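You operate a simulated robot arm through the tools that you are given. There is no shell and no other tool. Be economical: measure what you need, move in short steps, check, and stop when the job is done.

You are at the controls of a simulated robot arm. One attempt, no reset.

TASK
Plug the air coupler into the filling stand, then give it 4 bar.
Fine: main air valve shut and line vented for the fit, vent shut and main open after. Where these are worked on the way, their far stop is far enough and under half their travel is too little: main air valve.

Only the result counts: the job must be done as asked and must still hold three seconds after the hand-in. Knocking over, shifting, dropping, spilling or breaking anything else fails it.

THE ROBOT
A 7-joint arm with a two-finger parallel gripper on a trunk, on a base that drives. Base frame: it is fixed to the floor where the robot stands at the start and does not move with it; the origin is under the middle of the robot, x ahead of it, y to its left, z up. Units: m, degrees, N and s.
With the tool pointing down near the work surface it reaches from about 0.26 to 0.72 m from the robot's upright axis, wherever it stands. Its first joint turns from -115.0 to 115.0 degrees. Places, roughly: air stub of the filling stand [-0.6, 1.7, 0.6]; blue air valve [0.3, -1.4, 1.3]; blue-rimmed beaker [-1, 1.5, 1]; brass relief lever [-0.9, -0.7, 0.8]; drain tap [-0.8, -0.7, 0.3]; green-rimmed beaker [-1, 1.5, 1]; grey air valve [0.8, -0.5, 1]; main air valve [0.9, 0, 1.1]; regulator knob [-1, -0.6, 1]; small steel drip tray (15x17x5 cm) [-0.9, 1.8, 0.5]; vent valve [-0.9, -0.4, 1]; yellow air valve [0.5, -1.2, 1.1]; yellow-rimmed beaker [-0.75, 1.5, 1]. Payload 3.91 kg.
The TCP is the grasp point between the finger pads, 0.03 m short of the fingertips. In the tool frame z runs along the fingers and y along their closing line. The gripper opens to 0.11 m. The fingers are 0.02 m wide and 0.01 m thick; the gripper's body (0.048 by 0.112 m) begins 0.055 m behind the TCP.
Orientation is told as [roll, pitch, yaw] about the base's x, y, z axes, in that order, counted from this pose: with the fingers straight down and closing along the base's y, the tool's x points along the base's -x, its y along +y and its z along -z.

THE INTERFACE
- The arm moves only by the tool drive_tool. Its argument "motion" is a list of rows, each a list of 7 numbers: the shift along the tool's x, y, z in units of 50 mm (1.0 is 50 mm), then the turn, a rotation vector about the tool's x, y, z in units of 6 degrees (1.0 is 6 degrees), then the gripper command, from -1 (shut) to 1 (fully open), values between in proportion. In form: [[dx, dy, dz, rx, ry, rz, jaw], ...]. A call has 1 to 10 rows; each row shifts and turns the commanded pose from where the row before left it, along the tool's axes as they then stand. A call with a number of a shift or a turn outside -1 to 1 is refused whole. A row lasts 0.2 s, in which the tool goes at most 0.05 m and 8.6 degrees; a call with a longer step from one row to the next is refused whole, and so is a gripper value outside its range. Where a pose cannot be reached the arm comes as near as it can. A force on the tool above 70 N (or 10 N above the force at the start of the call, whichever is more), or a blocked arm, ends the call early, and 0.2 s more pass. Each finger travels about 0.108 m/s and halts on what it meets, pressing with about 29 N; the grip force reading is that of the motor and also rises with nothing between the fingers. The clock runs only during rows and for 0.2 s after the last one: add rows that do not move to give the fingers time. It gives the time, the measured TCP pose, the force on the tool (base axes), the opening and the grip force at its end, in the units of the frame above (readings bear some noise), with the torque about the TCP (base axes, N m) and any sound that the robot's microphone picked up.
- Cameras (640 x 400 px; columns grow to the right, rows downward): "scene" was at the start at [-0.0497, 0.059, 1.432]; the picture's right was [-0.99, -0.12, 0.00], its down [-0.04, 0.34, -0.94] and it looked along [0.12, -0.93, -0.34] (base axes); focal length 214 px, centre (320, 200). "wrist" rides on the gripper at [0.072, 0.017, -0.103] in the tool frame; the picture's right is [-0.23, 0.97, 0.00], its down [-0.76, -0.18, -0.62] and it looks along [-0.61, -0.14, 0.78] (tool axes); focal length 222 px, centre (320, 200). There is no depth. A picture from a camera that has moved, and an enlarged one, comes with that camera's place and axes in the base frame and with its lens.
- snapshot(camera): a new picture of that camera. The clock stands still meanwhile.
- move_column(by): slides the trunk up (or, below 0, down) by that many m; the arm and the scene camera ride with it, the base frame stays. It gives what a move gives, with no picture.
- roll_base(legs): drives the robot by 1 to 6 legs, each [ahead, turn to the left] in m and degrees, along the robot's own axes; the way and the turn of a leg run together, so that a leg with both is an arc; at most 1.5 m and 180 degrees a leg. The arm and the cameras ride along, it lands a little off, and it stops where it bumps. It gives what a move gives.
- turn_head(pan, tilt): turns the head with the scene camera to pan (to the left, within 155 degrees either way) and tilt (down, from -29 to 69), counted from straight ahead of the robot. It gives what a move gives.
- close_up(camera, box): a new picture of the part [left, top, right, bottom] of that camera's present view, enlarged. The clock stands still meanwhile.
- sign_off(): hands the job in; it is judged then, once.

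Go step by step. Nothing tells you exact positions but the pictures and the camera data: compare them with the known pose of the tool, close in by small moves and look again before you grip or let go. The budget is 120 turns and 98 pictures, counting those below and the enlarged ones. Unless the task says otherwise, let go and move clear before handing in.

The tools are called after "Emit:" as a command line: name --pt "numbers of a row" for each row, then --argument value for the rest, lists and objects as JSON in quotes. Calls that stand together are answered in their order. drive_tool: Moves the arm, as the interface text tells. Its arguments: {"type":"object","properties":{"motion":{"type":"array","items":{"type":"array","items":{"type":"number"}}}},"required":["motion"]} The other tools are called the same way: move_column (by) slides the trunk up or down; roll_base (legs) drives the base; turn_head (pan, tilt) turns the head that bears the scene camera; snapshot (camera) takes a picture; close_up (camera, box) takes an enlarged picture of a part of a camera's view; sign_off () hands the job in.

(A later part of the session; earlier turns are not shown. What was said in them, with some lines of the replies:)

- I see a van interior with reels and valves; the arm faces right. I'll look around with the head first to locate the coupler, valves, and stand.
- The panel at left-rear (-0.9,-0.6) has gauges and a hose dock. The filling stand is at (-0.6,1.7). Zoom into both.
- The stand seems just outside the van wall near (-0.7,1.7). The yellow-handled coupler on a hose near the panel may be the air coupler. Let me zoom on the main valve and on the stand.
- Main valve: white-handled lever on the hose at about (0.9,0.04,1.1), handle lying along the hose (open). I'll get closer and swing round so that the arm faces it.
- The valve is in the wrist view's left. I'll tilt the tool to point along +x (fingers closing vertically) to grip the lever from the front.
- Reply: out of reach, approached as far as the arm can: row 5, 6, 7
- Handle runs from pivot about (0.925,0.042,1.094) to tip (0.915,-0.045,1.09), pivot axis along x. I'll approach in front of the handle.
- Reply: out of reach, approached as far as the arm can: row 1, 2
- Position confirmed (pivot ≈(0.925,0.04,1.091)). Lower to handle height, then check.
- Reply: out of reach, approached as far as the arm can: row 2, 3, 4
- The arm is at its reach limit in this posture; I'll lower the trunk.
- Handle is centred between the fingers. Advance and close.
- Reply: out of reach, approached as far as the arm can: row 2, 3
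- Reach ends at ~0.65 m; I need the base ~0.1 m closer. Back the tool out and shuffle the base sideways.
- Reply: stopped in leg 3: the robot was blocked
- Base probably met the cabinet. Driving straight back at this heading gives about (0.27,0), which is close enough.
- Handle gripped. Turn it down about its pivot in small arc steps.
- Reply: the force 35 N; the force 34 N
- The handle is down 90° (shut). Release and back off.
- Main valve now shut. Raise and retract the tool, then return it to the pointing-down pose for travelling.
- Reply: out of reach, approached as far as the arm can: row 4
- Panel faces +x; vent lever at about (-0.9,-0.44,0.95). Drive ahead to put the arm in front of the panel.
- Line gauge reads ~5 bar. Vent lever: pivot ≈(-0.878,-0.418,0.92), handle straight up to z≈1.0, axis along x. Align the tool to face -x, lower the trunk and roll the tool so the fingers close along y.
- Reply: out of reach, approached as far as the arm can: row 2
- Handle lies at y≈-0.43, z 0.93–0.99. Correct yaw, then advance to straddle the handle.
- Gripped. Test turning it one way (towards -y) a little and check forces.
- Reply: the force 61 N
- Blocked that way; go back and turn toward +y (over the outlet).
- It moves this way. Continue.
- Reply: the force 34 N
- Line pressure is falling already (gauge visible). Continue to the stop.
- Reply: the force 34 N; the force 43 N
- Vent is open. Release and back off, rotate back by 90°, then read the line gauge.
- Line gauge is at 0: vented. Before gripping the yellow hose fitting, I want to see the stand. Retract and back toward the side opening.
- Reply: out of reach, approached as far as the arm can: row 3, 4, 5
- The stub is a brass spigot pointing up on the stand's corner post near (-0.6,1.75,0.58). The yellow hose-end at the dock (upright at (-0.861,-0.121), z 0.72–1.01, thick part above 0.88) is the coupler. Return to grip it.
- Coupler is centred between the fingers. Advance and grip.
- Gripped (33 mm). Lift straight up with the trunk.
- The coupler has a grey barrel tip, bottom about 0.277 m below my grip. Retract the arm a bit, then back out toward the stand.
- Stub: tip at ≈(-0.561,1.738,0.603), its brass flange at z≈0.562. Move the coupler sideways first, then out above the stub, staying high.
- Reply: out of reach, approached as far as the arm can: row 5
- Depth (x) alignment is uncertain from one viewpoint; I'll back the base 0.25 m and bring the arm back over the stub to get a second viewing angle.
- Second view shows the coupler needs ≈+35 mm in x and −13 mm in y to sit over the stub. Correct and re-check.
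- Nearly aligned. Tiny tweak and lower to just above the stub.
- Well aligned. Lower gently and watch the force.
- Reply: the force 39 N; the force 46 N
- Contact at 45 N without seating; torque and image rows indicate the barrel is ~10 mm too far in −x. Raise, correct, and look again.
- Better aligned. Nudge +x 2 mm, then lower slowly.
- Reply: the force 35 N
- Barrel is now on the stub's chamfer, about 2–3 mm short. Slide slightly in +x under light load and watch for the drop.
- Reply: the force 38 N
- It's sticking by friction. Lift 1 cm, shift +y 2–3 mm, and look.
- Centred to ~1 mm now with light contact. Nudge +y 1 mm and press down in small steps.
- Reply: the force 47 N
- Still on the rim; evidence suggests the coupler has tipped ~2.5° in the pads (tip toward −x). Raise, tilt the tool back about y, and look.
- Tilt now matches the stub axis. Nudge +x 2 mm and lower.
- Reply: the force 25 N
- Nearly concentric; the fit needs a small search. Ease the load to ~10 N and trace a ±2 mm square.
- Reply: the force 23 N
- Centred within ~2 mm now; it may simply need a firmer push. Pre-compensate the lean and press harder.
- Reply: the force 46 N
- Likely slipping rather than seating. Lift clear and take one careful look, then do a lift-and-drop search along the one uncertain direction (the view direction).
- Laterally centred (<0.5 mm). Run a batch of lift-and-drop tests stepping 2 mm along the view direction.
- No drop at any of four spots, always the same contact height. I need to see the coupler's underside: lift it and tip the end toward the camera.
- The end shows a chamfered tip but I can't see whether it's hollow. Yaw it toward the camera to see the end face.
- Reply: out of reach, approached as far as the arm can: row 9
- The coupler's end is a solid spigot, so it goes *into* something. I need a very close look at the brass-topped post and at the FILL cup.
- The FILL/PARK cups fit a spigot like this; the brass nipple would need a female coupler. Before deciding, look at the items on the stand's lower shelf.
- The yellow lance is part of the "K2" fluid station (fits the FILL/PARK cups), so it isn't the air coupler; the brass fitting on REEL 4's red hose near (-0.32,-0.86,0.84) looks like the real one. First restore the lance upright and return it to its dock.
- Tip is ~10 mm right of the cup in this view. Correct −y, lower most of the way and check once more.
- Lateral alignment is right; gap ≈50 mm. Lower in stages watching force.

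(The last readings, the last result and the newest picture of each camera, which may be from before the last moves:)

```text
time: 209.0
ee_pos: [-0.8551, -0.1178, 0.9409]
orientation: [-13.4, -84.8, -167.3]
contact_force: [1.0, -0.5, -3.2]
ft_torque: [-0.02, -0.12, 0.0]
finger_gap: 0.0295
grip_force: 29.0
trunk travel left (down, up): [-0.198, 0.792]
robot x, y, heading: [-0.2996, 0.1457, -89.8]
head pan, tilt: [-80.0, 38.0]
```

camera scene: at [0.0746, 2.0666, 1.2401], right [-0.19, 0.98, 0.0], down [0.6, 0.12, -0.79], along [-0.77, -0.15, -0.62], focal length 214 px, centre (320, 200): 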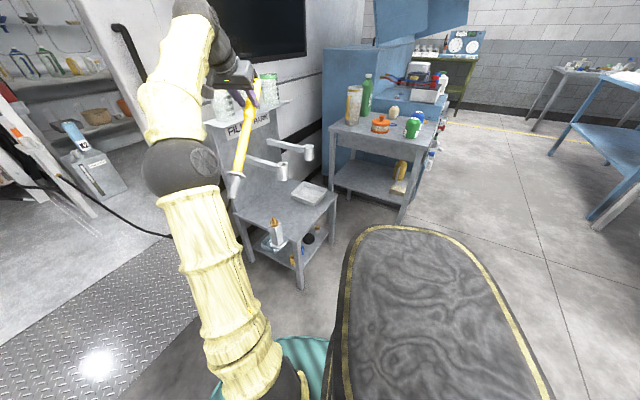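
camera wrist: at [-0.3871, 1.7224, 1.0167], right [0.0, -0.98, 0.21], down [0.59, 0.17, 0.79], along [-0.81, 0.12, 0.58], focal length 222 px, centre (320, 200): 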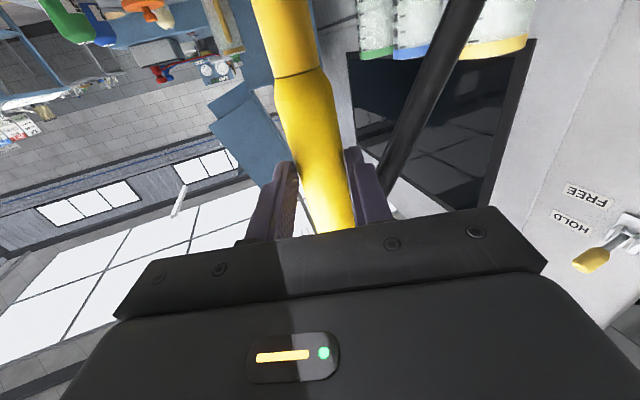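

Emit:
move_column --by -0.02

Emit:
move_column --by -0.01

Emit:
close_up --camera "scene" --box '[225, 80, 315, 200]'

```text
time: 209.6
ee_pos: [-0.8548, -0.1178, 0.9187]
orientation: [-13.5, -84.9, -167.4]
contact_force: [0.6, -0.3, -3.3]
ft_torque: [0.0, -0.14, 0.02]
finger_gap: 0.0292
grip_force: 28.9
trunk travel left (down, up): [-0.178, 0.812]
robot x, y, heading: [-0.3049, 0.1492, -89.9]
head pan, tilt: [-80.0, 38.0]
```

```text
time: 210.2
ee_pos: [-0.855, -0.1173, 0.9121]
orientation: [-12.6, -85.2, -168.1]
contact_force: [1.0, 1.3, 18.3]
ft_torque: [-0.25, 0.85, 0.04]
finger_gap: 0.0292
grip_force: 28.7
trunk travel left (down, up): [-0.168, 0.822]
robot x, y, heading: [-0.304, 0.1405, -90.0]
head pan, tilt: [-80.0, 38.0]
```

```text
3.33 times, centred on (270, 140) of scene
camera zoom: at [-0.2354, 0.1887, 1.0673], right [-0.17, 0.98, 0.0], down [0.61, 0.11, -0.79], along [-0.78, -0.14, -0.61], focal length 715 px, centre (487, 400)
```

zoom: 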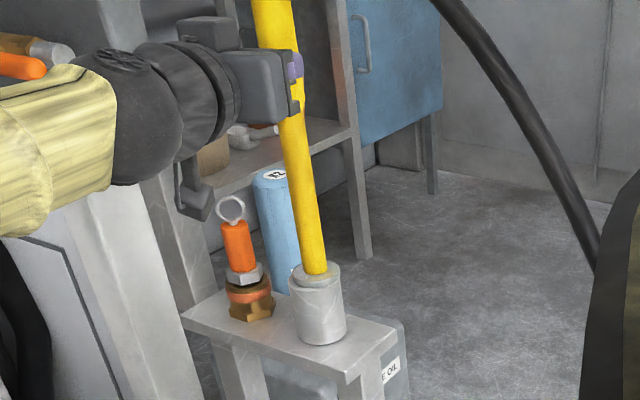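

The lance is seated back in its dock (the box below reads "…OIL", confirming it's not the air coupler). Release it, back off, and go look at the brass fitting on REEL 4.

Emit:
drive_tool --pt "-0.08 0 0 0 0 0 -0.5" --pt "0 0 0 0 0 0 0" --pt "0 0 0 0 0 0 0.2" --pt "0 0 -0.4 0 0 0 0.2" --pt "0 0 -0.8 0 0 0 0.2" --pt "0 0 -0.8 0 0 0 0.2" --pt "0 0 -0.8 0 0 0 0.2"

Emit:
roll_base --legs '[[0.4, 0], [0, 70]]'

Emit:
turn_head --pan -75 --tilt 30

```text
time: 211.8
ee_pos: [-0.7152, -0.1196, 0.9234]
orientation: [-13.4, -84.7, -167.6]
contact_force: [-0.6, -0.4, 0.2]
ft_torque: [0.0, 0.06, 0.04]
finger_gap: 0.0659
grip_force: 0.0
trunk travel left (down, up): [-0.168, 0.822]
robot x, y, heading: [-0.3034, 0.1473, -90.1]
head pan, tilt: [-80.0, 38.0]
```

```text
time: 219.0
ee_pos: [-0.1892, -0.7312, 0.9242]
orientation: [-13.4, -84.8, -96.7]
contact_force: [-0.4, 0.1, 0.3]
ft_torque: [-0.02, -0.02, 0.03]
finger_gap: 0.0659
grip_force: 0.0
trunk travel left (down, up): [-0.168, 0.822]
robot x, y, heading: [-0.301, -0.2542, -19.3]
head pan, tilt: [-80.0, 38.0]
```

```text
time: 219.7
ee_pos: [-0.1894, -0.732, 0.9236]
orientation: [-13.6, -84.9, -96.6]
contact_force: [0.2, 0.0, 0.1]
ft_torque: [0.02, 0.03, 0.0]
finger_gap: 0.0659
grip_force: 0.0
trunk travel left (down, up): [-0.168, 0.822]
robot x, y, heading: [-0.3039, -0.2547, -19.5]
head pan, tilt: [-75.0, 30.0]
```

Emit:
close_up --camera "scene" --box '[230, 90, 430, 250]'

```text
2.50 times, centred on (330, 170) of scene
camera zoom: at [-0.3162, -0.1813, 1.0794], right [-1.0, 0.08, 0.0], down [0.04, 0.5, -0.87], along [-0.07, -0.86, -0.5], focal length 536 px, centre (295, 275)
```

zoom: 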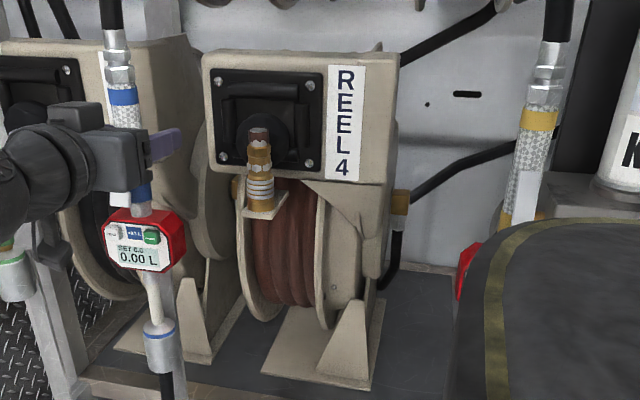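

Found it: a brass ringed coupler standing upright in a bracket on REEL 4, at about (-0.322,-0.90), z 0.77–0.865, with its red hose out of the top. Retract, move the base slightly closer, and set up a horizontal grasp.

Emit:
drive_tool --pt "0 0 -0.8 0 0 0 0.2" --pt "0 0 -0.8 0 0 0 0.2" --pt "0 0 0 -0.6 -0.3 0 0.2" --pt "0 0 0 -0.6 -0.3 0 0.2" --pt "0 0 0 -0.5 -0.25 0 0.2" --pt "0 0 0 0 0 0 0.2"

Emit:
roll_base --legs '[[0.1, 0]]'

```text
time: 221.1
ee_pos: [-0.1606, -0.6558, 0.9313]
orientation: [-85.2, -89.2, -14.8]
contact_force: [1.0, 0.3, 0.5]
ft_torque: [-0.02, 0.02, -0.03]
finger_gap: 0.0658
grip_force: 0.1
trunk travel left (down, up): [-0.168, 0.822]
robot x, y, heading: [-0.3028, -0.2554, -19.4]
head pan, tilt: [-75.0, 30.0]
```

```text
time: 222.3
ee_pos: [-0.0697, -0.6891, 0.9304]
orientation: [-84.7, -89.4, -15.0]
contact_force: [0.1, 0.5, -0.1]
ft_torque: [0.01, 0.03, 0.02]
finger_gap: 0.0662
grip_force: 0.1
trunk travel left (down, up): [-0.168, 0.822]
robot x, y, heading: [-0.2092, -0.2897, -19.4]
head pan, tilt: [-75.0, 30.0]
```

Emit:
drive_tool --pt "0.3 -0.85 0 0 0 0 0.2" --pt "0.3 -0.85 0 0 0 0 0.2" --pt "0.4 -0.85 0 0 0 0 0.2" --pt "0.4 -0.85 0 0 0 0 0.2" --pt "0.37 -0.84 0 0 0 0 0.2" --pt "0 0 0.75 0 0 0 0.2" --pt "0 0 0.75 0 0 0 0.2" --pt "0 0 0.75 0 0 0 0.2" --pt "0 0 0 0 0 0 0.2"

```text
time: 224.3
ee_pos: [-0.2983, -0.7628, 0.8446]
orientation: [-85.6, -89.2, -14.5]
contact_force: [0.4, 0.5, -0.3]
ft_torque: [-0.01, 0.0, 0.0]
finger_gap: 0.0662
grip_force: 0.1
trunk travel left (down, up): [-0.168, 0.822]
robot x, y, heading: [-0.213, -0.2857, -19.2]
head pan, tilt: [-75.0, 30.0]
```

On line. Advance and try closing.

Emit:
drive_tool --pt "0 0 0.7 0 0 0 0.2" --pt "0 0 0.7 0 0 0 0.2" --pt "0 0 0.7 0 0 0 0.2" --pt "0 0 0 0 0 0 -0.2" --pt "0 0 0 0 0 0 -1" --pt "0 0 0 0 0 0 -1" --pt "0 0 0 0 0 0 -1"

```text
time: 225.9
ee_pos: [-0.3175, -0.8667, 0.8457]
orientation: [-87.6, -89.3, -12.3]
contact_force: [-1.1, -1.7, 2.7]
ft_torque: [-0.1, -0.03, -0.03]
finger_gap: 0.0318
grip_force: 28.9
trunk travel left (down, up): [-0.168, 0.822]
robot x, y, heading: [-0.2127, -0.2849, -19.1]
head pan, tilt: [-75.0, 30.0]
```

Gripped something 32 mm wide. Re-seat 12 mm deeper to be well inside the pads.

Emit:
drive_tool --pt "0 0 0 0 0 0 0" --pt "0 0 0 0 0 0 0.2" --pt "0 0 0.13 0 0 0 0.2" --pt "0 0 0.13 0 0 0 0.2" --pt "0 0 0 0 0 0 -0.2" --pt "0 0 0 0 0 0 -1" --pt "0 0 0 0 0 0 -1" --pt "0 0 0 0 0 0 -1"

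```text
time: 227.8
ee_pos: [-0.3198, -0.8782, 0.8458]
orientation: [-86.5, -89.3, -13.3]
contact_force: [1.1, -1.7, 1.2]
ft_torque: [-0.08, -0.1, 0.05]
finger_gap: 0.0317
grip_force: 29.2
trunk travel left (down, up): [-0.168, 0.822]
robot x, y, heading: [-0.2078, -0.285, -19.3]
head pan, tilt: [-75.0, 30.0]
```

Solid grip. Lift vertically.

Emit:
move_column --by 0.03

Emit:
move_column --by 0.05

Emit:
drive_tool --pt "0 0 0 0 0 0 -1"

```text
time: 228.5
ee_pos: [-0.3201, -0.8786, 0.8748]
orientation: [-82.5, -89.2, -17.4]
contact_force: [0.1, 0.6, -1.4]
ft_torque: [-0.02, -0.02, 0.02]
finger_gap: 0.0317
grip_force: 28.7
trunk travel left (down, up): [-0.198, 0.792]
robot x, y, heading: [-0.2121, -0.2859, -19.2]
head pan, tilt: [-75.0, 30.0]
```

```text
time: 229.4
ee_pos: [-0.3204, -0.8793, 0.9258]
orientation: [-83.1, -89.3, -16.8]
contact_force: [0.3, -1.0, -2.0]
ft_torque: [0.01, -0.01, 0.0]
finger_gap: 0.0318
grip_force: 29.4
trunk travel left (down, up): [-0.248, 0.742]
robot x, y, heading: [-0.2122, -0.2865, -19.3]
head pan, tilt: [-75.0, 30.0]
```

```text
time: 229.8
ee_pos: [-0.3207, -0.8786, 0.9257]
orientation: [-83.5, -89.0, -16.6]
contact_force: [0.8, 0.5, -1.4]
ft_torque: [0.0, -0.04, 0.02]
finger_gap: 0.0316
grip_force: 28.9
trunk travel left (down, up): [-0.248, 0.742]
robot x, y, heading: [-0.212, -0.2878, -19.4]
head pan, tilt: [-75.0, 30.0]
```

Coupler is free. Retract and carry it to the stand along the earlier route.

Emit:
drive_tool --pt "0 0 -0.8 0 0 0 -1" --pt "0 0 -0.9 0 0 0 -1" --pt "0 0 -0.9 0 0 0 -1" --pt "0 0 0 0 0 0 -1"

Emit:
roll_base --legs '[[0, -90.6], [-0.7, 0], [0, 21]]'

```text
time: 230.8
ee_pos: [-0.2898, -0.7653, 0.91]
orientation: [-50.9, -86.0, -49.0]
contact_force: [-0.1, -1.4, -1.7]
ft_torque: [0.1, 0.01, 0.02]
finger_gap: 0.0314
grip_force: 28.8
trunk travel left (down, up): [-0.248, 0.742]
robot x, y, heading: [-0.2077, -0.288, -19.2]
head pan, tilt: [-75.0, 30.0]
```

```text
time: 242.5
ee_pos: [-0.4251, 0.3014, 0.9069]
orientation: [-50.2, -85.4, -122.5]
contact_force: [0.1, -0.2, -2.4]
ft_torque: [0.0, 0.01, 0.01]
finger_gap: 0.0313
grip_force: 28.9
trunk travel left (down, up): [-0.248, 0.742]
robot x, y, heading: [0.0588, 0.3686, -91.7]
head pan, tilt: [-75.0, 30.0]
```

Emit:
roll_base --legs '[[0, 2.7], [-0.8, 0], [-0.83, 0]]'

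```text
time: 252.7
ee_pos: [-0.4328, 1.9216, 0.9082]
orientation: [-52.1, -85.5, -118.4]
contact_force: [-0.8, -1.9, -1.9]
ft_torque: [0.05, 0.01, 0.01]
finger_gap: 0.0315
grip_force: 28.8
trunk travel left (down, up): [-0.248, 0.742]
robot x, y, heading: [0.0437, 2.0039, -89.9]
head pan, tilt: [-75.0, 30.0]
```

Robot in place. Level the tool, then move the coupler to above the stub (still high).

Emit:
drive_tool --pt "0 0.8 0 0 -0.23 0.3 -1" --pt "0 0.8 0 0 -0.23 0.29 -1" --pt "0 0.8 0.3 0 0 0 -1" --pt "0 0.8 0.5 0 0 0 -1" --pt "0.3 0 0.7 0 0 0 -1" --pt "0.3 0 0.7 0 0 0 -1" --pt "0.3 0 0.7 0 0 0 -1" --pt "0 0 0 0 0 0 -1"

Emit:
move_column --by -0.12

```text
time: 254.5
ee_pos: [-0.5488, 1.7379, 0.8567]
orientation: [102.9, -90.0, 86.6]
contact_force: [0.7, 0.1, -2.3]
ft_torque: [0.02, -0.02, -0.03]
finger_gap: 0.0313
grip_force: 29.2
trunk travel left (down, up): [-0.248, 0.742]
robot x, y, heading: [0.0431, 2.0074, -89.7]
head pan, tilt: [-75.0, 30.0]
```

```text
time: 256.0
ee_pos: [-0.5468, 1.7376, 0.7384]
orientation: [107.4, -89.9, 82.0]
contact_force: [-0.3, 0.1, -1.4]
ft_torque: [0.0, 0.03, 0.01]
finger_gap: 0.0314
grip_force: 29.1
trunk travel left (down, up): [-0.128, 0.862]
robot x, y, heading: [0.0484, 2.0002, -89.8]
head pan, tilt: [-75.0, 30.0]
```

Emit:
move_column --by -0.033

Emit:
close_up --camera "scene" --box '[255, 155, 319, 215]'

```text
time: 256.8
ee_pos: [-0.5474, 1.739, 0.7045]
orientation: [102.0, -90.0, 87.8]
contact_force: [0.1, -1.1, -1.3]
ft_torque: [0.02, 0.01, -0.01]
finger_gap: 0.0313
grip_force: 29.0
trunk travel left (down, up): [-0.095, 0.895]
robot x, y, heading: [0.0473, 2.0092, -89.5]
head pan, tilt: [-75.0, 30.0]
```

```text
6.67 times, centred on (287, 185) of scene
camera zoom: at [0.1095, 2.0411, 1.0064], right [-0.26, 0.96, 0.0], down [0.48, 0.13, -0.87], along [-0.84, -0.23, -0.5], focal length 1430 px, centre (540, 300)
```

zoom: 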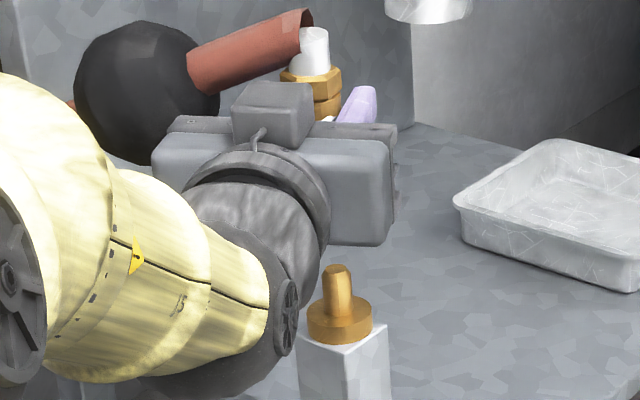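

The gripper hides the coupler's mouth, but from the visible collar and the projected geometry the coupler needs ≈10 mm in −x. Stub confirmed at (-0.5516,1.739). Correct and lower gently.

Emit:
drive_tool --pt "0 -0.05 0.207 0 0 0 -1" --pt "0 0 0 0 0 0 -1"

Emit:
move_column --by -0.018

Emit:
move_column --by -0.01

```text
time: 257.4
ee_pos: [-0.5586, 1.7388, 0.7045]
orientation: [57.6, -90.0, 131.9]
contact_force: [-0.2, 0.6, -2.8]
ft_torque: [0.03, 0.01, 0.01]
finger_gap: 0.0312
grip_force: 29.2
trunk travel left (down, up): [-0.095, 0.895]
robot x, y, heading: [0.0437, 2.0038, -89.9]
head pan, tilt: [-75.0, 30.0]
```

```text
time: 258.1
ee_pos: [-0.5578, 1.7375, 0.6862]
orientation: [89.6, -90.0, 99.8]
contact_force: [-0.7, -0.2, -2.6]
ft_torque: [0.0, -0.02, -0.03]
finger_gap: 0.031
grip_force: 29.3
trunk travel left (down, up): [-0.077, 0.913]
robot x, y, heading: [0.0465, 2.0075, -89.7]
head pan, tilt: [-75.0, 30.0]
```

```text
time: 258.6
ee_pos: [-0.5574, 1.7381, 0.6762]
orientation: [92.2, -90.0, 97.4]
contact_force: [0.6, -0.3, -2.2]
ft_torque: [-0.03, 0.04, 0.0]
finger_gap: 0.0314
grip_force: 29.6
trunk travel left (down, up): [-0.067, 0.923]
robot x, y, heading: [0.0448, 2.0048, -89.7]
head pan, tilt: [-75.0, 30.0]
```

Still free. Continue lowering in small steps.

Emit:
move_column --by -0.007

Emit:
move_column --by -0.007

Emit:
move_column --by -0.007

```text
time: 259.2
ee_pos: [-0.5576, 1.7379, 0.6702]
orientation: [93.8, -89.9, 95.7]
contact_force: [-0.6, -0.8, -1.7]
ft_torque: [-0.03, 0.02, -0.01]
finger_gap: 0.0314
grip_force: 29.0
trunk travel left (down, up): [-0.06, 0.93]
robot x, y, heading: [0.0444, 2.0049, -89.8]
head pan, tilt: [-75.0, 30.0]
```

```text
time: 259.8
ee_pos: [-0.5573, 1.7382, 0.6633]
orientation: [92.0, -90.0, 97.7]
contact_force: [1.0, -0.2, -2.1]
ft_torque: [0.0, 0.0, -0.03]
finger_gap: 0.0316
grip_force: 28.8
trunk travel left (down, up): [-0.053, 0.937]
robot x, y, heading: [0.0492, 2.008, -89.6]
head pan, tilt: [-75.0, 30.0]
```

```text
time: 260.3
ee_pos: [-0.5581, 1.7373, 0.6578]
orientation: [92.7, -90.0, 96.8]
contact_force: [-0.4, 0.2, -2.4]
ft_torque: [-0.01, 0.0, 0.02]
finger_gap: 0.0315
grip_force: 29.4
trunk travel left (down, up): [-0.046, 0.944]
robot x, y, heading: [0.0443, 2.0044, -89.6]
head pan, tilt: [-75.0, 30.0]
```

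Emit:
move_column --by -0.007

Emit:
move_column --by -0.007

Emit:
move_column --by -0.007

```text
time: 260.9
ee_pos: [-0.5577, 1.7385, 0.649]
orientation: [92.2, -90.0, 97.3]
contact_force: [-0.7, -1.0, -2.9]
ft_torque: [0.01, 0.03, 0.02]
finger_gap: 0.0314
grip_force: 28.7
trunk travel left (down, up): [-0.039, 0.951]
robot x, y, heading: [0.0446, 2.0053, -89.8]
head pan, tilt: [-75.0, 30.0]
```

```text
time: 261.4
ee_pos: [-0.5586, 1.7379, 0.6417]
orientation: [92.8, -90.0, 96.8]
contact_force: [-0.7, 0.0, -2.0]
ft_torque: [-0.05, 0.03, 0.0]
finger_gap: 0.0314
grip_force: 28.9
trunk travel left (down, up): [-0.032, 0.958]
robot x, y, heading: [0.0465, 2.0054, -89.7]
head pan, tilt: [-75.0, 30.0]
```

```text
time: 262.0
ee_pos: [-0.5591, 1.739, 0.6347]
orientation: [92.1, -90.0, 97.4]
contact_force: [0.0, -0.4, -2.3]
ft_torque: [0.02, 0.0, 0.03]
finger_gap: 0.0314
grip_force: 29.8
trunk travel left (down, up): [-0.025, 0.965]
robot x, y, heading: [0.0439, 2.0049, -90.0]
head pan, tilt: [-75.0, 30.0]
```

Emit:
move_column --by -0.006

Emit:
move_column --by -0.006

Emit:
move_column --by -0.006

```text
time: 262.6
ee_pos: [-0.5587, 1.7395, 0.6293]
orientation: [91.6, -89.9, 98.1]
contact_force: [0.7, 0.7, -2.2]
ft_torque: [0.0, 0.01, 0.04]
finger_gap: 0.0316
grip_force: 28.8
trunk travel left (down, up): [-0.019, 0.971]
robot x, y, heading: [0.0482, 2.0045, -89.7]
head pan, tilt: [-75.0, 30.0]
```

```text
time: 263.1
ee_pos: [-0.5587, 1.7387, 0.6286]
orientation: [166.9, -89.4, 22.5]
contact_force: [-6.3, -3.5, 17.4]
ft_torque: [0.01, -0.15, -0.02]
finger_gap: 0.0314
grip_force: 29.6
trunk travel left (down, up): [-0.013, 0.977]
robot x, y, heading: [0.0449, 2.0047, -89.7]
head pan, tilt: [-75.0, 30.0]
```

```text
time: 263.6
ee_pos: [-0.5575, 1.7393, 0.6206]
orientation: [164.4, -89.6, 25.0]
contact_force: [0.7, -0.6, 23.9]
ft_torque: [0.0, 0.05, -0.04]
finger_gap: 0.0315
grip_force: 28.4
trunk travel left (down, up): [-0.007, 0.983]
robot x, y, heading: [0.0465, 2.0042, -89.8]
head pan, tilt: [-75.0, 30.0]
```

It's now sliding on with some resistance (z still falling under ~20 N). Press further with the arm.

Emit:
drive_tool --pt "0.06 0 0 0 0 0 -1" --pt "0.06 0 0 0 0 0 -1" --pt "0.06 0 0 0 0 0 -1" --pt "0 0 0 0 0 0 -1"

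```text
time: 264.6
ee_pos: [-0.5571, 1.7397, 0.6199]
orientation: [167.5, -88.5, 22.0]
contact_force: [9.5, -2.0, 50.8]
ft_torque: [0.48, -1.18, -0.13]
finger_gap: 0.0313
grip_force: 28.9
trunk travel left (down, up): [-0.007, 0.983]
robot x, y, heading: [0.046, 2.0039, -89.8]
head pan, tilt: [-75.0, 30.0]
```

Hard stop at 0.620: seated. Relax, then tug up lightly to see if it's held.

Emit:
drive_tool --pt "-0.09 0 0 0 0 0 -1" --pt "-0.09 0 0 0 0 0 -1" --pt "-0.06 0 0 0 0 0 -1" --pt "-0.06 0 0 0 0 0 -1" --pt "0 0 0 0 0 0 -1"

```text
time: 265.9
ee_pos: [-0.5576, 1.7384, 0.6191]
orientation: [-9.4, -89.6, -160.9]
contact_force: [0.0, -0.3, -0.7]
ft_torque: [-0.04, 0.02, 0.01]
finger_gap: 0.0315
grip_force: 29.4
trunk travel left (down, up): [-0.007, 0.983]
robot x, y, heading: [0.0491, 2.008, -89.7]
head pan, tilt: [-75.0, 30.0]
```

Emit:
drive_tool --pt "-0.06 0 0 0 0 0 -1" --pt "-0.06 0 0 0 0 0 -1" --pt "0 0 0 0 0 0 -1"

```text
time: 266.6
ee_pos: [-0.5583, 1.7388, 0.6285]
orientation: [9.9, -90.0, 179.6]
contact_force: [0.0, 0.6, -1.8]
ft_torque: [0.0, 0.04, 0.01]
finger_gap: 0.0315
grip_force: 29.0
trunk travel left (down, up): [-0.007, 0.983]
robot x, y, heading: [0.046, 2.0066, -89.7]
head pan, tilt: [-75.0, 30.0]
```

It lifts freely (no latch felt). Press home again, then check it is captured laterally.

Emit:
drive_tool --pt "0.06 0 0 0 0 0 -1" --pt "0.06 0 0 0 0 0 -1" --pt "0.06 0 0 0 0 0 -1" --pt "0.04 0 0 0 0 0 -1" --pt "0 0 0 0 0 0 -1"

Emit:
drive_tool --pt "-0.1 -0.06 0 0 0 0 -1" --pt "0 -0.1 0 0 0 0 -1" --pt "0 0 0 0 0 0 -1"

```text
time: 267.9
ee_pos: [-0.5562, 1.7395, 0.6204]
orientation: [161.2, -89.8, 28.4]
contact_force: [-1.8, -0.6, 4.6]
ft_torque: [-0.05, 0.19, 0.01]
finger_gap: 0.0314
grip_force: 29.1
trunk travel left (down, up): [-0.007, 0.983]
robot x, y, heading: [0.0441, 2.0087, -89.9]
head pan, tilt: [-75.0, 30.0]
```

```text
time: 268.6
ee_pos: [-0.5577, 1.7419, 0.6229]
orientation: [-27.0, -89.8, -143.2]
contact_force: [7.1, -20.1, -4.8]
ft_torque: [-0.42, -0.03, -0.11]
finger_gap: 0.0317
grip_force: 28.5
trunk travel left (down, up): [-0.007, 0.983]
robot x, y, heading: [0.0452, 2.0013, -89.7]
head pan, tilt: [-75.0, 30.0]
```

Captured on the stub (strong side reaction ~2 cm below the TCP). Re-centre, press home firmly, relax, then release and back away.

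Emit:
drive_tool --pt "0 0.16 0 0 0 0 -1" --pt "0.1 0 0 0 0 0 -1" --pt "0.07 0 0 0 0 0 -1" --pt "0.07 0 0 0 0 0 -1" --pt "0.07 0 0 0 0 0 -1" --pt "0 0 0 0 0 0 -1"

Emit:
drive_tool --pt "-0.1 0 0 0 0 0 -1" --pt "-0.1 0 0 0 0 0 -1" --pt "0 0 0 0 0 0 -1"

```text
time: 270.1
ee_pos: [-0.5581, 1.741, 0.6202]
orientation: [167.2, -88.5, 22.2]
contact_force: [-9.8, 9.9, 52.4]
ft_torque: [0.69, -0.71, 0.22]
finger_gap: 0.0315
grip_force: 28.9
trunk travel left (down, up): [-0.007, 0.983]
robot x, y, heading: [0.0489, 2.0076, -90.0]
head pan, tilt: [-75.0, 30.0]
```

```text
time: 270.9
ee_pos: [-0.5576, 1.737, 0.6199]
orientation: [162.5, -89.6, 27.2]
contact_force: [-0.9, 6.2, 26.1]
ft_torque: [0.09, 0.43, -0.06]
finger_gap: 0.0313
grip_force: 29.0
trunk travel left (down, up): [-0.007, 0.983]
robot x, y, heading: [0.0477, 2.0056, -89.7]
head pan, tilt: [-75.0, 30.0]
```

Emit:
drive_tool --pt "-0.1 0 0 0 0 0 -1" --pt "0 0 0 0 0 0 -0.6" --pt "0 0 0 0 0 0 0" --pt "0 0 0 0 0 0 0.2" --pt "0 0 -0.5 0 0 0 0.2" --pt "0 0 -0.8 0 0 0 0.2" --pt "0 0 -0.8 0 0 0 0.2" --pt "0 0 0 0 0 0 0.2"

Emit:
close_up --camera "scene" --box '[250, 150, 330, 230]'

```text
time: 272.6
ee_pos: [-0.4542, 1.7557, 0.6227]
orientation: [107.1, -90.0, 82.4]
contact_force: [0.2, -0.1, 0.1]
ft_torque: [0.02, -0.02, 0.01]
finger_gap: 0.0657
grip_force: 0.0
trunk travel left (down, up): [-0.007, 0.983]
robot x, y, heading: [0.0474, 2.0104, -90.0]
head pan, tilt: [-75.0, 30.0]
```

```text
5.00 times, centred on (290, 190) of scene
camera zoom: at [0.1097, 2.0412, 0.9185], right [-0.26, 0.96, 0.0], down [0.48, 0.13, -0.87], along [-0.84, -0.23, -0.5], focal length 1072 px, centre (470, 250)
```

zoom: 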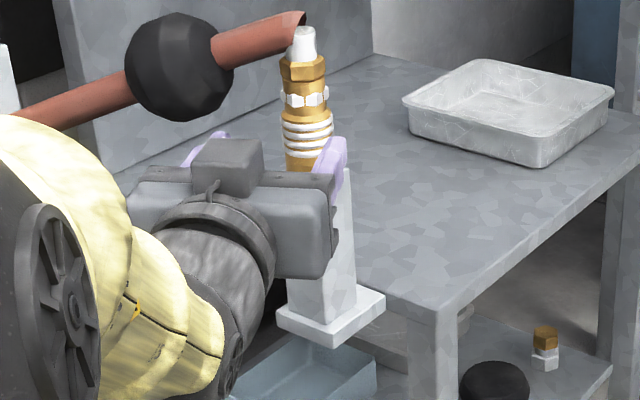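

The coupler now stands upright, fully on the air stub. I'm out of pictures, so the rest goes by known positions: vent shut, regulator to 4, main open. Retract, raise and drive to the panel (which is slanted about −27°).

Emit:
drive_tool --pt "0 0 -0.7 0 0 0 0.2" --pt "0 0 -0.6 0 0 0 0.2" --pt "0 0 0 0 0 0 0.2"

Emit:
move_column --by 0.43

Emit:
roll_base --legs '[[0.8, 0], [0.8, 0], [0, -25.5], [0.6, 0]]'

```text
time: 273.4
ee_pos: [-0.3899, 1.7669, 0.6229]
orientation: [144.9, -90.0, 44.6]
contact_force: [0.2, 0.0, -0.2]
ft_torque: [0.01, 0.0, 0.03]
finger_gap: 0.0658
grip_force: 0.1
trunk travel left (down, up): [-0.007, 0.983]
robot x, y, heading: [0.048, 2.005, -89.7]
head pan, tilt: [-75.0, 30.0]
```

```text
refused: 0.43 is not a number from -0.4 to 0.4
```

```text
time: 288.3
ee_pos: [-0.6929, -0.1664, 0.6235]
orientation: [124.3, -90.0, 39.8]
contact_force: [0.3, 0.6, 0.2]
ft_torque: [0.01, 0.0, 0.07]
finger_gap: 0.0661
grip_force: 0.0
trunk travel left (down, up): [-0.007, 0.983]
robot x, y, heading: [-0.1959, -0.1368, -115.7]
head pan, tilt: [-75.0, 30.0]
```

The column call was refused, but nothing was touched. Raise now, then finish the approach.

Emit:
move_column --by 0.4

Emit:
roll_base --legs '[[0.35, 0]]'

```text
time: 292.1
ee_pos: [-0.6934, -0.1654, 1.0237]
orientation: [122.8, -90.1, 41.0]
contact_force: [1.0, -0.2, 0.1]
ft_torque: [-0.02, 0.0, -0.03]
finger_gap: 0.0654
grip_force: 0.0
trunk travel left (down, up): [-0.407, 0.583]
robot x, y, heading: [-0.1918, -0.1359, -115.3]
head pan, tilt: [-75.0, 30.0]
```

```text
time: 294.7
ee_pos: [-0.8405, -0.4772, 1.0238]
orientation: [119.9, -89.9, 44.2]
contact_force: [-0.3, 0.3, 0.3]
ft_torque: [-0.02, -0.02, -0.01]
finger_gap: 0.066
grip_force: 0.0
trunk travel left (down, up): [-0.407, 0.583]
robot x, y, heading: [-0.3421, -0.4483, -115.1]
head pan, tilt: [-75.0, 30.0]
```

Turn the tool to face the panel squarely, slide along it to in front of the vent handle, lower, and roll the fingers to close vertically.

Emit:
drive_tool --pt "0 -0.4 -0.1 0.75 0 0 0.2" --pt "0 -0.5 0 0.75 0 0 0.2" --pt "0 -0.5 0 0 0 0 0.2" --pt "0 -0.4 0 0 0 0 0.2" --pt "0 0 0 0 0 0 0.2"

Emit:
move_column --by -0.124

Emit:
drive_tool --pt "0 0 0 0 0 1 0" --pt "0 0 0 0 0 1 0" --pt "0 0 0 0 0 1 0" --pt "0 0 0 0 0 1 0" --pt "0 0 0 0 0 1 0" --pt "0 0 0 0 0 1 0" --pt "0 0 0 0 0 1 0" --pt "0 0 0 0 0 1 0"

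Emit:
drive_tool --pt "0 0 0 0 0 1 0" --pt "0 0 0 0 0 1 0" --pt "0 0 0 0 0 1 0" --pt "0 0 0 0 0 1 0" --pt "0 0 0 0 0 1 0" --pt "0 0 0 0 0 1 0" --pt "0 0 0 0 0 1 0" --pt "0 0 0 0 0 0 0"

```text
time: 295.9
ee_pos: [-0.8012, -0.3949, 1.0248]
orientation: [83.2, -90.0, 71.9]
contact_force: [0.8, 0.9, 0.1]
ft_torque: [0.01, 0.0, -0.01]
finger_gap: 0.0659
grip_force: 0.0
trunk travel left (down, up): [-0.407, 0.583]
robot x, y, heading: [-0.3426, -0.4497, -115.3]
head pan, tilt: [-75.0, 30.0]
```

```text
time: 297.4
ee_pos: [-0.8015, -0.3958, 0.8988]
orientation: [110.2, -89.8, 44.9]
contact_force: [0.7, 0.0, 0.0]
ft_torque: [0.0, 0.01, -0.03]
finger_gap: 0.066
grip_force: 0.0
trunk travel left (down, up): [-0.283, 0.707]
robot x, y, heading: [-0.3376, -0.4478, -115.2]
head pan, tilt: [-75.0, 30.0]
```

```text
time: 299.2
ee_pos: [-0.8012, -0.3961, 0.9001]
orientation: [89.9, -41.7, 65.1]
contact_force: [0.0, -0.3, -0.9]
ft_torque: [-0.02, 0.0, -0.02]
finger_gap: 0.0549
grip_force: 0.1
trunk travel left (down, up): [-0.283, 0.707]
robot x, y, heading: [-0.342, -0.4503, -115.2]
head pan, tilt: [-75.0, 30.0]
```

```text
time: 301.0
ee_pos: [-0.802, -0.3955, 0.9003]
orientation: [90.0, 0.2, 65.1]
contact_force: [0.3, 0.7, 0.1]
ft_torque: [-0.02, -0.04, 0.01]
finger_gap: 0.0552
grip_force: 0.0
trunk travel left (down, up): [-0.283, 0.707]
robot x, y, heading: [-0.3455, -0.4505, -115.5]
head pan, tilt: [-75.0, 30.0]
```

Advance onto the handle and close.

Emit:
drive_tool --pt "0 0 0.35 0 0 0 0" --pt "0 0 0.35 0 0 0 0" --pt "0 0 0.3 0 0 0 0" --pt "0 0 0 0 0 0 -0.5" --pt "0 0 0 0 0 0 -1" --pt "0 0 0 0 0 0 -1"

```text
time: 302.4
ee_pos: [-0.8468, -0.3746, 0.9005]
orientation: [90.1, 0.1, 65.1]
contact_force: [-1.9, 1.2, 5.5]
ft_torque: [0.08, 0.18, -0.05]
finger_gap: 0.0205
grip_force: 45.1
trunk travel left (down, up): [-0.283, 0.707]
robot x, y, heading: [-0.3442, -0.4506, -115.5]
head pan, tilt: [-75.0, 30.0]
```

Handle gripped. Rotate it back up to shut.

Emit:
drive_tool --pt "0.0074 0.14 0 0 0 -1 -1" --pt "0.0074 0.14 0 0 0 -1 -1" --pt "0.0074 0.14 0 0 0 -1 -1" --pt "0.0074 0.14 0 0 0 -1 -1" --pt "0.0074 0.14 0 0 0 -1 -1" --pt "0.0074 0.14 0 0 0 -1 -1" --pt "0.0074 0.14 0 0 0 -1 -1" --pt "0.0074 0.14 0 0 0 -1 -1"

Emit:
drive_tool --pt "0.0074 0.14 0 0 0 -1 -1" --pt "0.0074 0.14 0 0 0 -1 -1" --pt "0.0074 0.14 0 0 0 -1 -1" --pt "0.0074 0.14 0 0 0 -1 -1" --pt "0.0074 0.14 0 0 0 -1 -1" --pt "0.0074 0.14 0 0 0 -1 -1" --pt "0.0074 0.14 0 0 0 -1 -1"

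```text
time: 304.2
ee_pos: [-0.8526, -0.3949, 0.9516]
orientation: [90.5, -47.9, 64.7]
contact_force: [12.0, 0.4, 21.0]
ft_torque: [-0.47, 1.37, -0.83]
finger_gap: 0.0214
grip_force: 45.0
trunk travel left (down, up): [-0.283, 0.707]
robot x, y, heading: [-0.3471, -0.4501, -115.2]
head pan, tilt: [-75.0, 30.0]
```

```text
time: 305.8
ee_pos: [-0.8728, -0.4389, 0.9694]
orientation: [-173.6, -89.7, -31.0]
contact_force: [15.4, -20.9, 24.3]
ft_torque: [-0.56, 1.29, 0.18]
finger_gap: 0.0214
grip_force: 44.7
trunk travel left (down, up): [-0.283, 0.707]
robot x, y, heading: [-0.3474, -0.4483, -115.4]
head pan, tilt: [-75.0, 30.0]
```

Vent handle is back up (shut). Release, back off, raise to the regulator knob's height and slide over in front of it.

Emit:
drive_tool --pt "0 0 0 0 0 0 -0.3" --pt "0 0 0 0 0 0 -0.1" --pt "0 0 -0.7 0 0 0 0" --pt "0 0 -0.7 0 0 0 0.3" --pt "0 0 -0.3 0 0 0 0.5" --pt "0 0 0 0 0 0 0.5"

Emit:
move_column --by 0.078

Emit:
drive_tool --pt "0 0.8 0 0 0 0 0.5" --pt "0 0.8 0 0 0 0 0.5" --pt "0 0.8 0 0 0 0 0.5" --pt "0 0.8 0 0 0 0 0.5" --pt "0 0.34 0.3 0 0 0 0.5" --pt "0 0 0 0 0 0 0.5"

```text
time: 307.2
ee_pos: [-0.8022, -0.474, 0.9594]
orientation: [-58.9, -88.8, -146.1]
contact_force: [-0.1, -0.1, -0.7]
ft_torque: [-0.02, 0.02, -0.02]
finger_gap: 0.0824
grip_force: 0.1
trunk travel left (down, up): [-0.283, 0.707]
robot x, y, heading: [-0.342, -0.4493, -115.3]
head pan, tilt: [-75.0, 30.0]
```

```text
time: 308.3
ee_pos: [-0.7973, -0.469, 1.0433]
orientation: [113.2, -89.9, 41.9]
contact_force: [0.5, -0.4, 0.3]
ft_torque: [0.01, 0.02, -0.03]
finger_gap: 0.0825
grip_force: 0.2
trunk travel left (down, up): [-0.361, 0.629]
robot x, y, heading: [-0.3444, -0.4469, -115.3]
head pan, tilt: [-75.0, 30.0]
```

```text
time: 309.7
ee_pos: [-0.8855, -0.625, 1.0429]
orientation: [94.3, -90.0, 60.8]
contact_force: [0.9, -0.5, -0.1]
ft_torque: [0.01, -0.01, -0.01]
finger_gap: 0.0825
grip_force: 0.1
trunk travel left (down, up): [-0.361, 0.629]
robot x, y, heading: [-0.3435, -0.448, -115.3]
head pan, tilt: [-75.0, 30.0]
```

On the knob's axis. Advance 80 mm and close on it.

Emit:
drive_tool --pt "-0.08 0 0.55 0 0 0 0.5" --pt "0 0 0.55 0 0 0 0.5" --pt "0 0 0.5 0 0 0 0.5" --pt "0 0 0 0 0 0 0" --pt "0 0 0 0 0 0 -0.5" --pt "0 0 0 0 0 0 -1" --pt "0 0 0 0 0 0 -1"

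```text
time: 311.3
ee_pos: [-0.9588, -0.5926, 1.0455]
orientation: [-83.9, -90.1, -120.7]
contact_force: [-7.9, -8.3, 3.3]
ft_torque: [-0.03, -0.2, 1.53]
finger_gap: 0.0409
grip_force: 44.9
trunk travel left (down, up): [-0.361, 0.629]
robot x, y, heading: [-0.3422, -0.4491, -115.6]
head pan, tilt: [-75.0, 30.0]
```

Knob gripped (41 mm). Dial spacing is about 38.5° per bar (4 and 5 straddle the top) and it stood at 5, so turn counter-clockwise ≈38.4°.

Emit:
drive_tool --pt "0 0.05 0 0 0 0 -1" --pt "0 0 0 0 0 -0.8 -1" --pt "0 0 0 0 0 -0.8 -1" --pt "0 0 0 0 0 -0.8 -1" --pt "0 0 0 0 0 -0.8 -1" --pt "0 0 0 0 0 -0.8 -1" --pt "0 0 0 0 0 -0.8 -1" --pt "0 0 0 0 0 -0.8 -1" --pt "0 0 0 0 0 -0.8 -1" --pt "0 0 0 0 0 0 -1"

```text
time: 313.5
ee_pos: [-0.9599, -0.5913, 1.0499]
orientation: [-89.9, -51.6, -115.0]
contact_force: [16.7, 11.5, -17.5]
ft_torque: [-0.28, -0.6, 0.29]
finger_gap: 0.0406
grip_force: 45.2
trunk travel left (down, up): [-0.361, 0.629]
robot x, y, heading: [-0.3395, -0.4474, -115.1]
head pan, tilt: [-75.0, 30.0]
```

Knob turned 38°. Release, back off, restore roll, raise, and drive round to the main valve.

Emit:
drive_tool --pt "0 0 0 0 0 0 -0.2" --pt "0 0 0 0 0 0 0.1" --pt "0 0 -0.8 0 0 0 0.1" --pt "0 0 -0.8 0 0 0 0" --pt "0 0 -0.8 0 0 0.8 0" --pt "0 0 -0.6 0 0 0.8 0" --pt "0 0 0 0 0 0.8 0" --pt "0 0 0 0 0 0.8 0" --pt "0 0 0 0 0 0.8 0" --pt "0 0 0 0 0 0.8 0"

Emit:
drive_tool --pt "0 0 0 0 0 0.8 0" --pt "0 0 0 0 0 0.8 0" --pt "0 0 0 0 0 0 0"

Emit:
move_column --by 0.11

Emit:
roll_base --legs '[[0, -7], [-1.0, 0], [0, -138.5]]'

```text
time: 315.7
ee_pos: [-0.8236, -0.6567, 1.0483]
orientation: [-90.2, -80.5, -114.7]
contact_force: [-0.5, -0.1, -0.3]
ft_torque: [0.01, 0.01, -0.01]
finger_gap: 0.0552
grip_force: 0.1
trunk travel left (down, up): [-0.361, 0.629]
robot x, y, heading: [-0.3447, -0.4512, -115.0]
head pan, tilt: [-75.0, 30.0]
```

```text
time: 316.5
ee_pos: [-0.825, -0.656, 1.0484]
orientation: [102.5, -89.9, 52.7]
contact_force: [0.1, -0.3, -0.5]
ft_torque: [0.03, 0.05, -0.01]
finger_gap: 0.0551
grip_force: 0.0
trunk travel left (down, up): [-0.361, 0.629]
robot x, y, heading: [-0.3404, -0.4521, -115.2]
head pan, tilt: [-75.0, 30.0]
```

```text
time: 318.0
ee_pos: [-0.8251, -0.6575, 1.1581]
orientation: [120.0, -90.0, 35.1]
contact_force: [0.6, -0.9, 0.7]
ft_torque: [-0.01, 0.01, -0.02]
finger_gap: 0.055
grip_force: 0.1
trunk travel left (down, up): [-0.471, 0.519]
robot x, y, heading: [-0.3402, -0.4504, -115.4]
head pan, tilt: [-75.0, 30.0]
```

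```text
time: 326.7
ee_pos: [-0.3278, 0.3856, 1.1593]
orientation: [38.0, -89.4, 95.4]
contact_force: [-0.1, -0.1, -0.3]
ft_torque: [-0.02, -0.01, -0.02]
finger_gap: 0.0551
grip_force: 0.1
trunk travel left (down, up): [-0.471, 0.519]
robot x, y, heading: [0.1912, 0.394, -133.4]
head pan, tilt: [-75.0, 30.0]
stopped in leg 3: the robot was blocked; the commanded pose is now the measured one
```

Blocked while turning right; I'll turn left the long way round instead.

Emit:
roll_base --legs '[[0, 116], [0, 112]]'

```text
time: 329.8
ee_pos: [-0.2622, 0.0879, 1.1589]
orientation: [38.7, -88.8, 126.3]
contact_force: [-1.8, 0.2, -0.1]
ft_torque: [-0.03, -0.05, 0.07]
finger_gap: 0.055
grip_force: 0.1
trunk travel left (down, up): [-0.471, 0.519]
robot x, y, heading: [0.1727, 0.364, -113.8]
head pan, tilt: [-75.0, 30.0]
stopped in leg 1: the robot was blocked; the commanded pose is now the measured one
```

Base is wedged against something near x≈0.6–0.7. Move forward out of it to open floor, then repeat the earlier manoeuvre to the main valve.

Emit:
roll_base --legs '[[0.4, 0], [0, 113.8], [0.19, 0], [0, 56]]'

```text
time: 344.5
ee_pos: [0.6776, 0.178, 1.1588]
orientation: [40.4, -88.8, -66.2]
contact_force: [0.2, 0.2, 0.7]
ft_torque: [0.01, -0.01, 0.02]
finger_gap: 0.0549
grip_force: 0.0
trunk travel left (down, up): [-0.471, 0.519]
robot x, y, heading: [0.196, -0.0111, 55.6]
head pan, tilt: [-75.0, 30.0]
```

Emit:
drive_tool --pt "0 -0.7 0.6 0 0 0 0" --pt "0 -0.75 0.6 0 0 0 0" --pt "0 -0.8 0.5 0 0 0 0" --pt "0 -0.8 0.5 0 0 0 0" --pt "0 -0.8 0.5 0 0 0 0" --pt "0 -0.8 0.3 0 0 0 0" --pt "0 -0.5 0 0 0 0 0" --pt "0 0 0 0 0 0 0"

Emit:
roll_base --legs '[[0.2, 0], [0, 18], [-0.15, 0]]'

```text
time: 346.3
ee_pos: [0.7008, -0.1182, 1.1518]
orientation: [41.5, -88.8, -67.2]
contact_force: [-0.2, -0.4, 1.0]
ft_torque: [-0.01, 0.02, -0.04]
finger_gap: 0.055
grip_force: 0.2
trunk travel left (down, up): [-0.471, 0.519]
robot x, y, heading: [0.2011, -0.0088, 55.7]
head pan, tilt: [-75.0, 30.0]
```

```text
time: 350.5
ee_pos: [0.7824, 0.0678, 1.1518]
orientation: [40.8, -88.8, -48.6]
contact_force: [-0.5, -0.8, 0.4]
ft_torque: [-0.02, 0.0, 0.02]
finger_gap: 0.055
grip_force: 0.1
trunk travel left (down, up): [-0.471, 0.519]
robot x, y, heading: [0.2685, 0.0162, 73.6]
head pan, tilt: [-75.0, 30.0]
```

Almost the earlier pose. Square the tool to +x, lower and line up with the hanging handle.

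Emit:
drive_tool --pt "0 -0.25 0 -0.65 0 0 -0.1" --pt "0 -0.25 0 -0.65 0 0 -0.1" --pt "0 0 0 0 0 0 -0.1"

Emit:
move_column --by -0.087

Emit:
drive_tool --pt "0.45 0 0 0 0 0 -0.1" --pt "0.45 0 0 0 0 0 -0.1" --pt "0 0 0 0 0 0 -0.1"

```text
time: 351.3
ee_pos: [0.7805, 0.0422, 1.1518]
orientation: [48.3, -88.8, -48.3]
contact_force: [1.0, 0.3, 0.1]
ft_torque: [0.01, 0.0, 0.03]
finger_gap: 0.0497
grip_force: 0.1
trunk travel left (down, up): [-0.471, 0.519]
robot x, y, heading: [0.2706, 0.0174, 73.5]
head pan, tilt: [-75.0, 30.0]
```

```text
time: 352.6
ee_pos: [0.7806, 0.0418, 1.0642]
orientation: [48.6, -88.7, -48.5]
contact_force: [0.0, 0.3, -0.9]
ft_torque: [0.01, 0.0, 0.0]
finger_gap: 0.0496
grip_force: 0.1
trunk travel left (down, up): [-0.384, 0.606]
robot x, y, heading: [0.2713, 0.017, 73.5]
head pan, tilt: [-75.0, 30.0]
```

```text
time: 353.4
ee_pos: [0.7807, 0.0407, 1.0198]
orientation: [48.3, -88.8, -48.2]
contact_force: [-0.4, -0.3, 0.0]
ft_torque: [0.03, 0.01, 0.03]
finger_gap: 0.0494
grip_force: 0.0
trunk travel left (down, up): [-0.384, 0.606]
robot x, y, heading: [0.2715, 0.0119, 73.5]
head pan, tilt: [-75.0, 30.0]
5 turns are left
```

Few turns left: advance, grip, and rotate the main handle back up to open in one go.

Emit:
drive_tool --pt "0 0.03 0.62 0 0 0 -0.1" --pt "0 0 0.62 0 0 0 -0.1" --pt "0 0 0.62 0 0 0 -0.1" --pt "0 0 0.62 0 0 0 -0.1" --pt "0 0 0 0 0 0 -0.5" --pt "0 0 0 0 0 0 -1" --pt "0 0 0 0 0 0 -1"

Emit:
drive_tool --pt "-0.007 -0.138 0 0 0 -1 -1" --pt "-0.007 -0.138 0 0 0 -1 -1" --pt "-0.007 -0.138 0 0 0 -1 -1" --pt "-0.007 -0.138 0 0 0 -1 -1" --pt "-0.007 -0.138 0 0 0 -1 -1" --pt "-0.007 -0.138 0 0 0 -1 -1" --pt "-0.007 -0.138 0 0 0 -1 -1" --pt "-0.007 -0.138 0 0 0 -1 -1"

Emit:
drive_tool --pt "-0.007 -0.138 0 0 0 -1 -1" --pt "-0.007 -0.138 0 0 0 -1 -1" --pt "-0.007 -0.138 0 0 0 -1 -1" --pt "-0.007 -0.138 0 0 0 -1 -1" --pt "-0.007 -0.138 0 0 0 -1 -1" --pt "-0.007 -0.138 0 0 0 -1 -1" --pt "-0.007 -0.138 0 0 0 -1 -1"

```text
time: 355.0
ee_pos: [0.9023, 0.0422, 1.0181]
orientation: [47.6, -88.9, -47.6]
contact_force: [0.5, -7.0, 1.7]
ft_torque: [-0.93, -0.02, -0.17]
finger_gap: 0.0209
grip_force: 45.0
trunk travel left (down, up): [-0.384, 0.606]
robot x, y, heading: [0.269, 0.0152, 73.9]
head pan, tilt: [-75.0, 30.0]
```

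```text
time: 356.8
ee_pos: [0.9011, -0.0051, 1.044]
orientation: [-89.4, -42.9, 89.6]
contact_force: [-32.5, -5.0, 2.2]
ft_torque: [1.01, 0.21, -0.63]
finger_gap: 0.0209
grip_force: 44.8
trunk travel left (down, up): [-0.384, 0.606]
robot x, y, heading: [0.2723, 0.0175, 73.5]
head pan, tilt: [-75.0, 30.0]
```

```text
time: 358.4
ee_pos: [0.901, -0.0237, 1.0874]
orientation: [-89.6, -0.8, 90.0]
contact_force: [-19.5, -5.7, 14.9]
ft_torque: [1.0, -0.32, -0.71]
finger_gap: 0.0212
grip_force: 44.5
trunk travel left (down, up): [-0.384, 0.606]
robot x, y, heading: [0.2726, 0.0143, 73.7]
head pan, tilt: [-75.0, 30.0]
4 turns are left
```

The main handle followed back to its original open position (gap 21 mm throughout). Release and move clear.

Emit:
drive_tool --pt "0 0 0 0 0 0 -0.2" --pt "0 0 0 0 0 0 0.1" --pt "0 0 -0.7 0 0 0 0.1" --pt "0 0 -0.7 0 0 0 0.1" --pt "0 0 -0.6 0 0 0 0.1" --pt "0 0 0 0 0 0 0.1" --pt "0 0 0 0 0 0 0.1"

Emit:
snapshot --camera "wrist"

```text
time: 360.0
ee_pos: [0.8039, -0.0225, 1.0828]
orientation: [-89.1, -0.8, 90.1]
contact_force: [0.0, -0.2, -0.7]
ft_torque: [0.01, 0.0, -0.01]
finger_gap: 0.0605
grip_force: 0.1
trunk travel left (down, up): [-0.384, 0.606]
robot x, y, heading: [0.2716, 0.0155, 73.6]
head pan, tilt: [-75.0, 30.0]
```

```text
refused: no pictures are left
3 turns are left
```

The tool is clear and every step has been done, so I am handing in.

Emit:
sign_off

```text
The job is handed in.
```

I plugged the air coupler onto the filling stand's stub, shut the vent, turned the regulator down to about 4 bar and reopened the main valve. I could not confirm the final pressure. My pictures had run out, so I never read the line gauge after the main valve was reopened.

- **Coupler:** it came from the bracket on REEL 4, went onto the brass air stub with the main valve shut and the line gauge at 0, and my last picture shows it standing upright. I felt no latch, and it lifted freely when I tugged it.
- **Regulator:** I turned it about 38° down from 5 bar. I judged that angle from the dial spacing in earlier pictures, so the setting could be off by a tenth of a bar or two.
- **Vent and main valve:** I worked both by feel. Each handle stayed gripped through its full quarter turn and ended where it had started.
- **Wrong part first:** I took the yellow oil lance from its dock by mistake, tried it on the stub, and put it back. My last picture of it shows it seated in its cup.
- **Base bumps:** the base was stopped against something twice, once near the cabinet and once by the door opening. I saw no damage, but I could not look again after the second stop.
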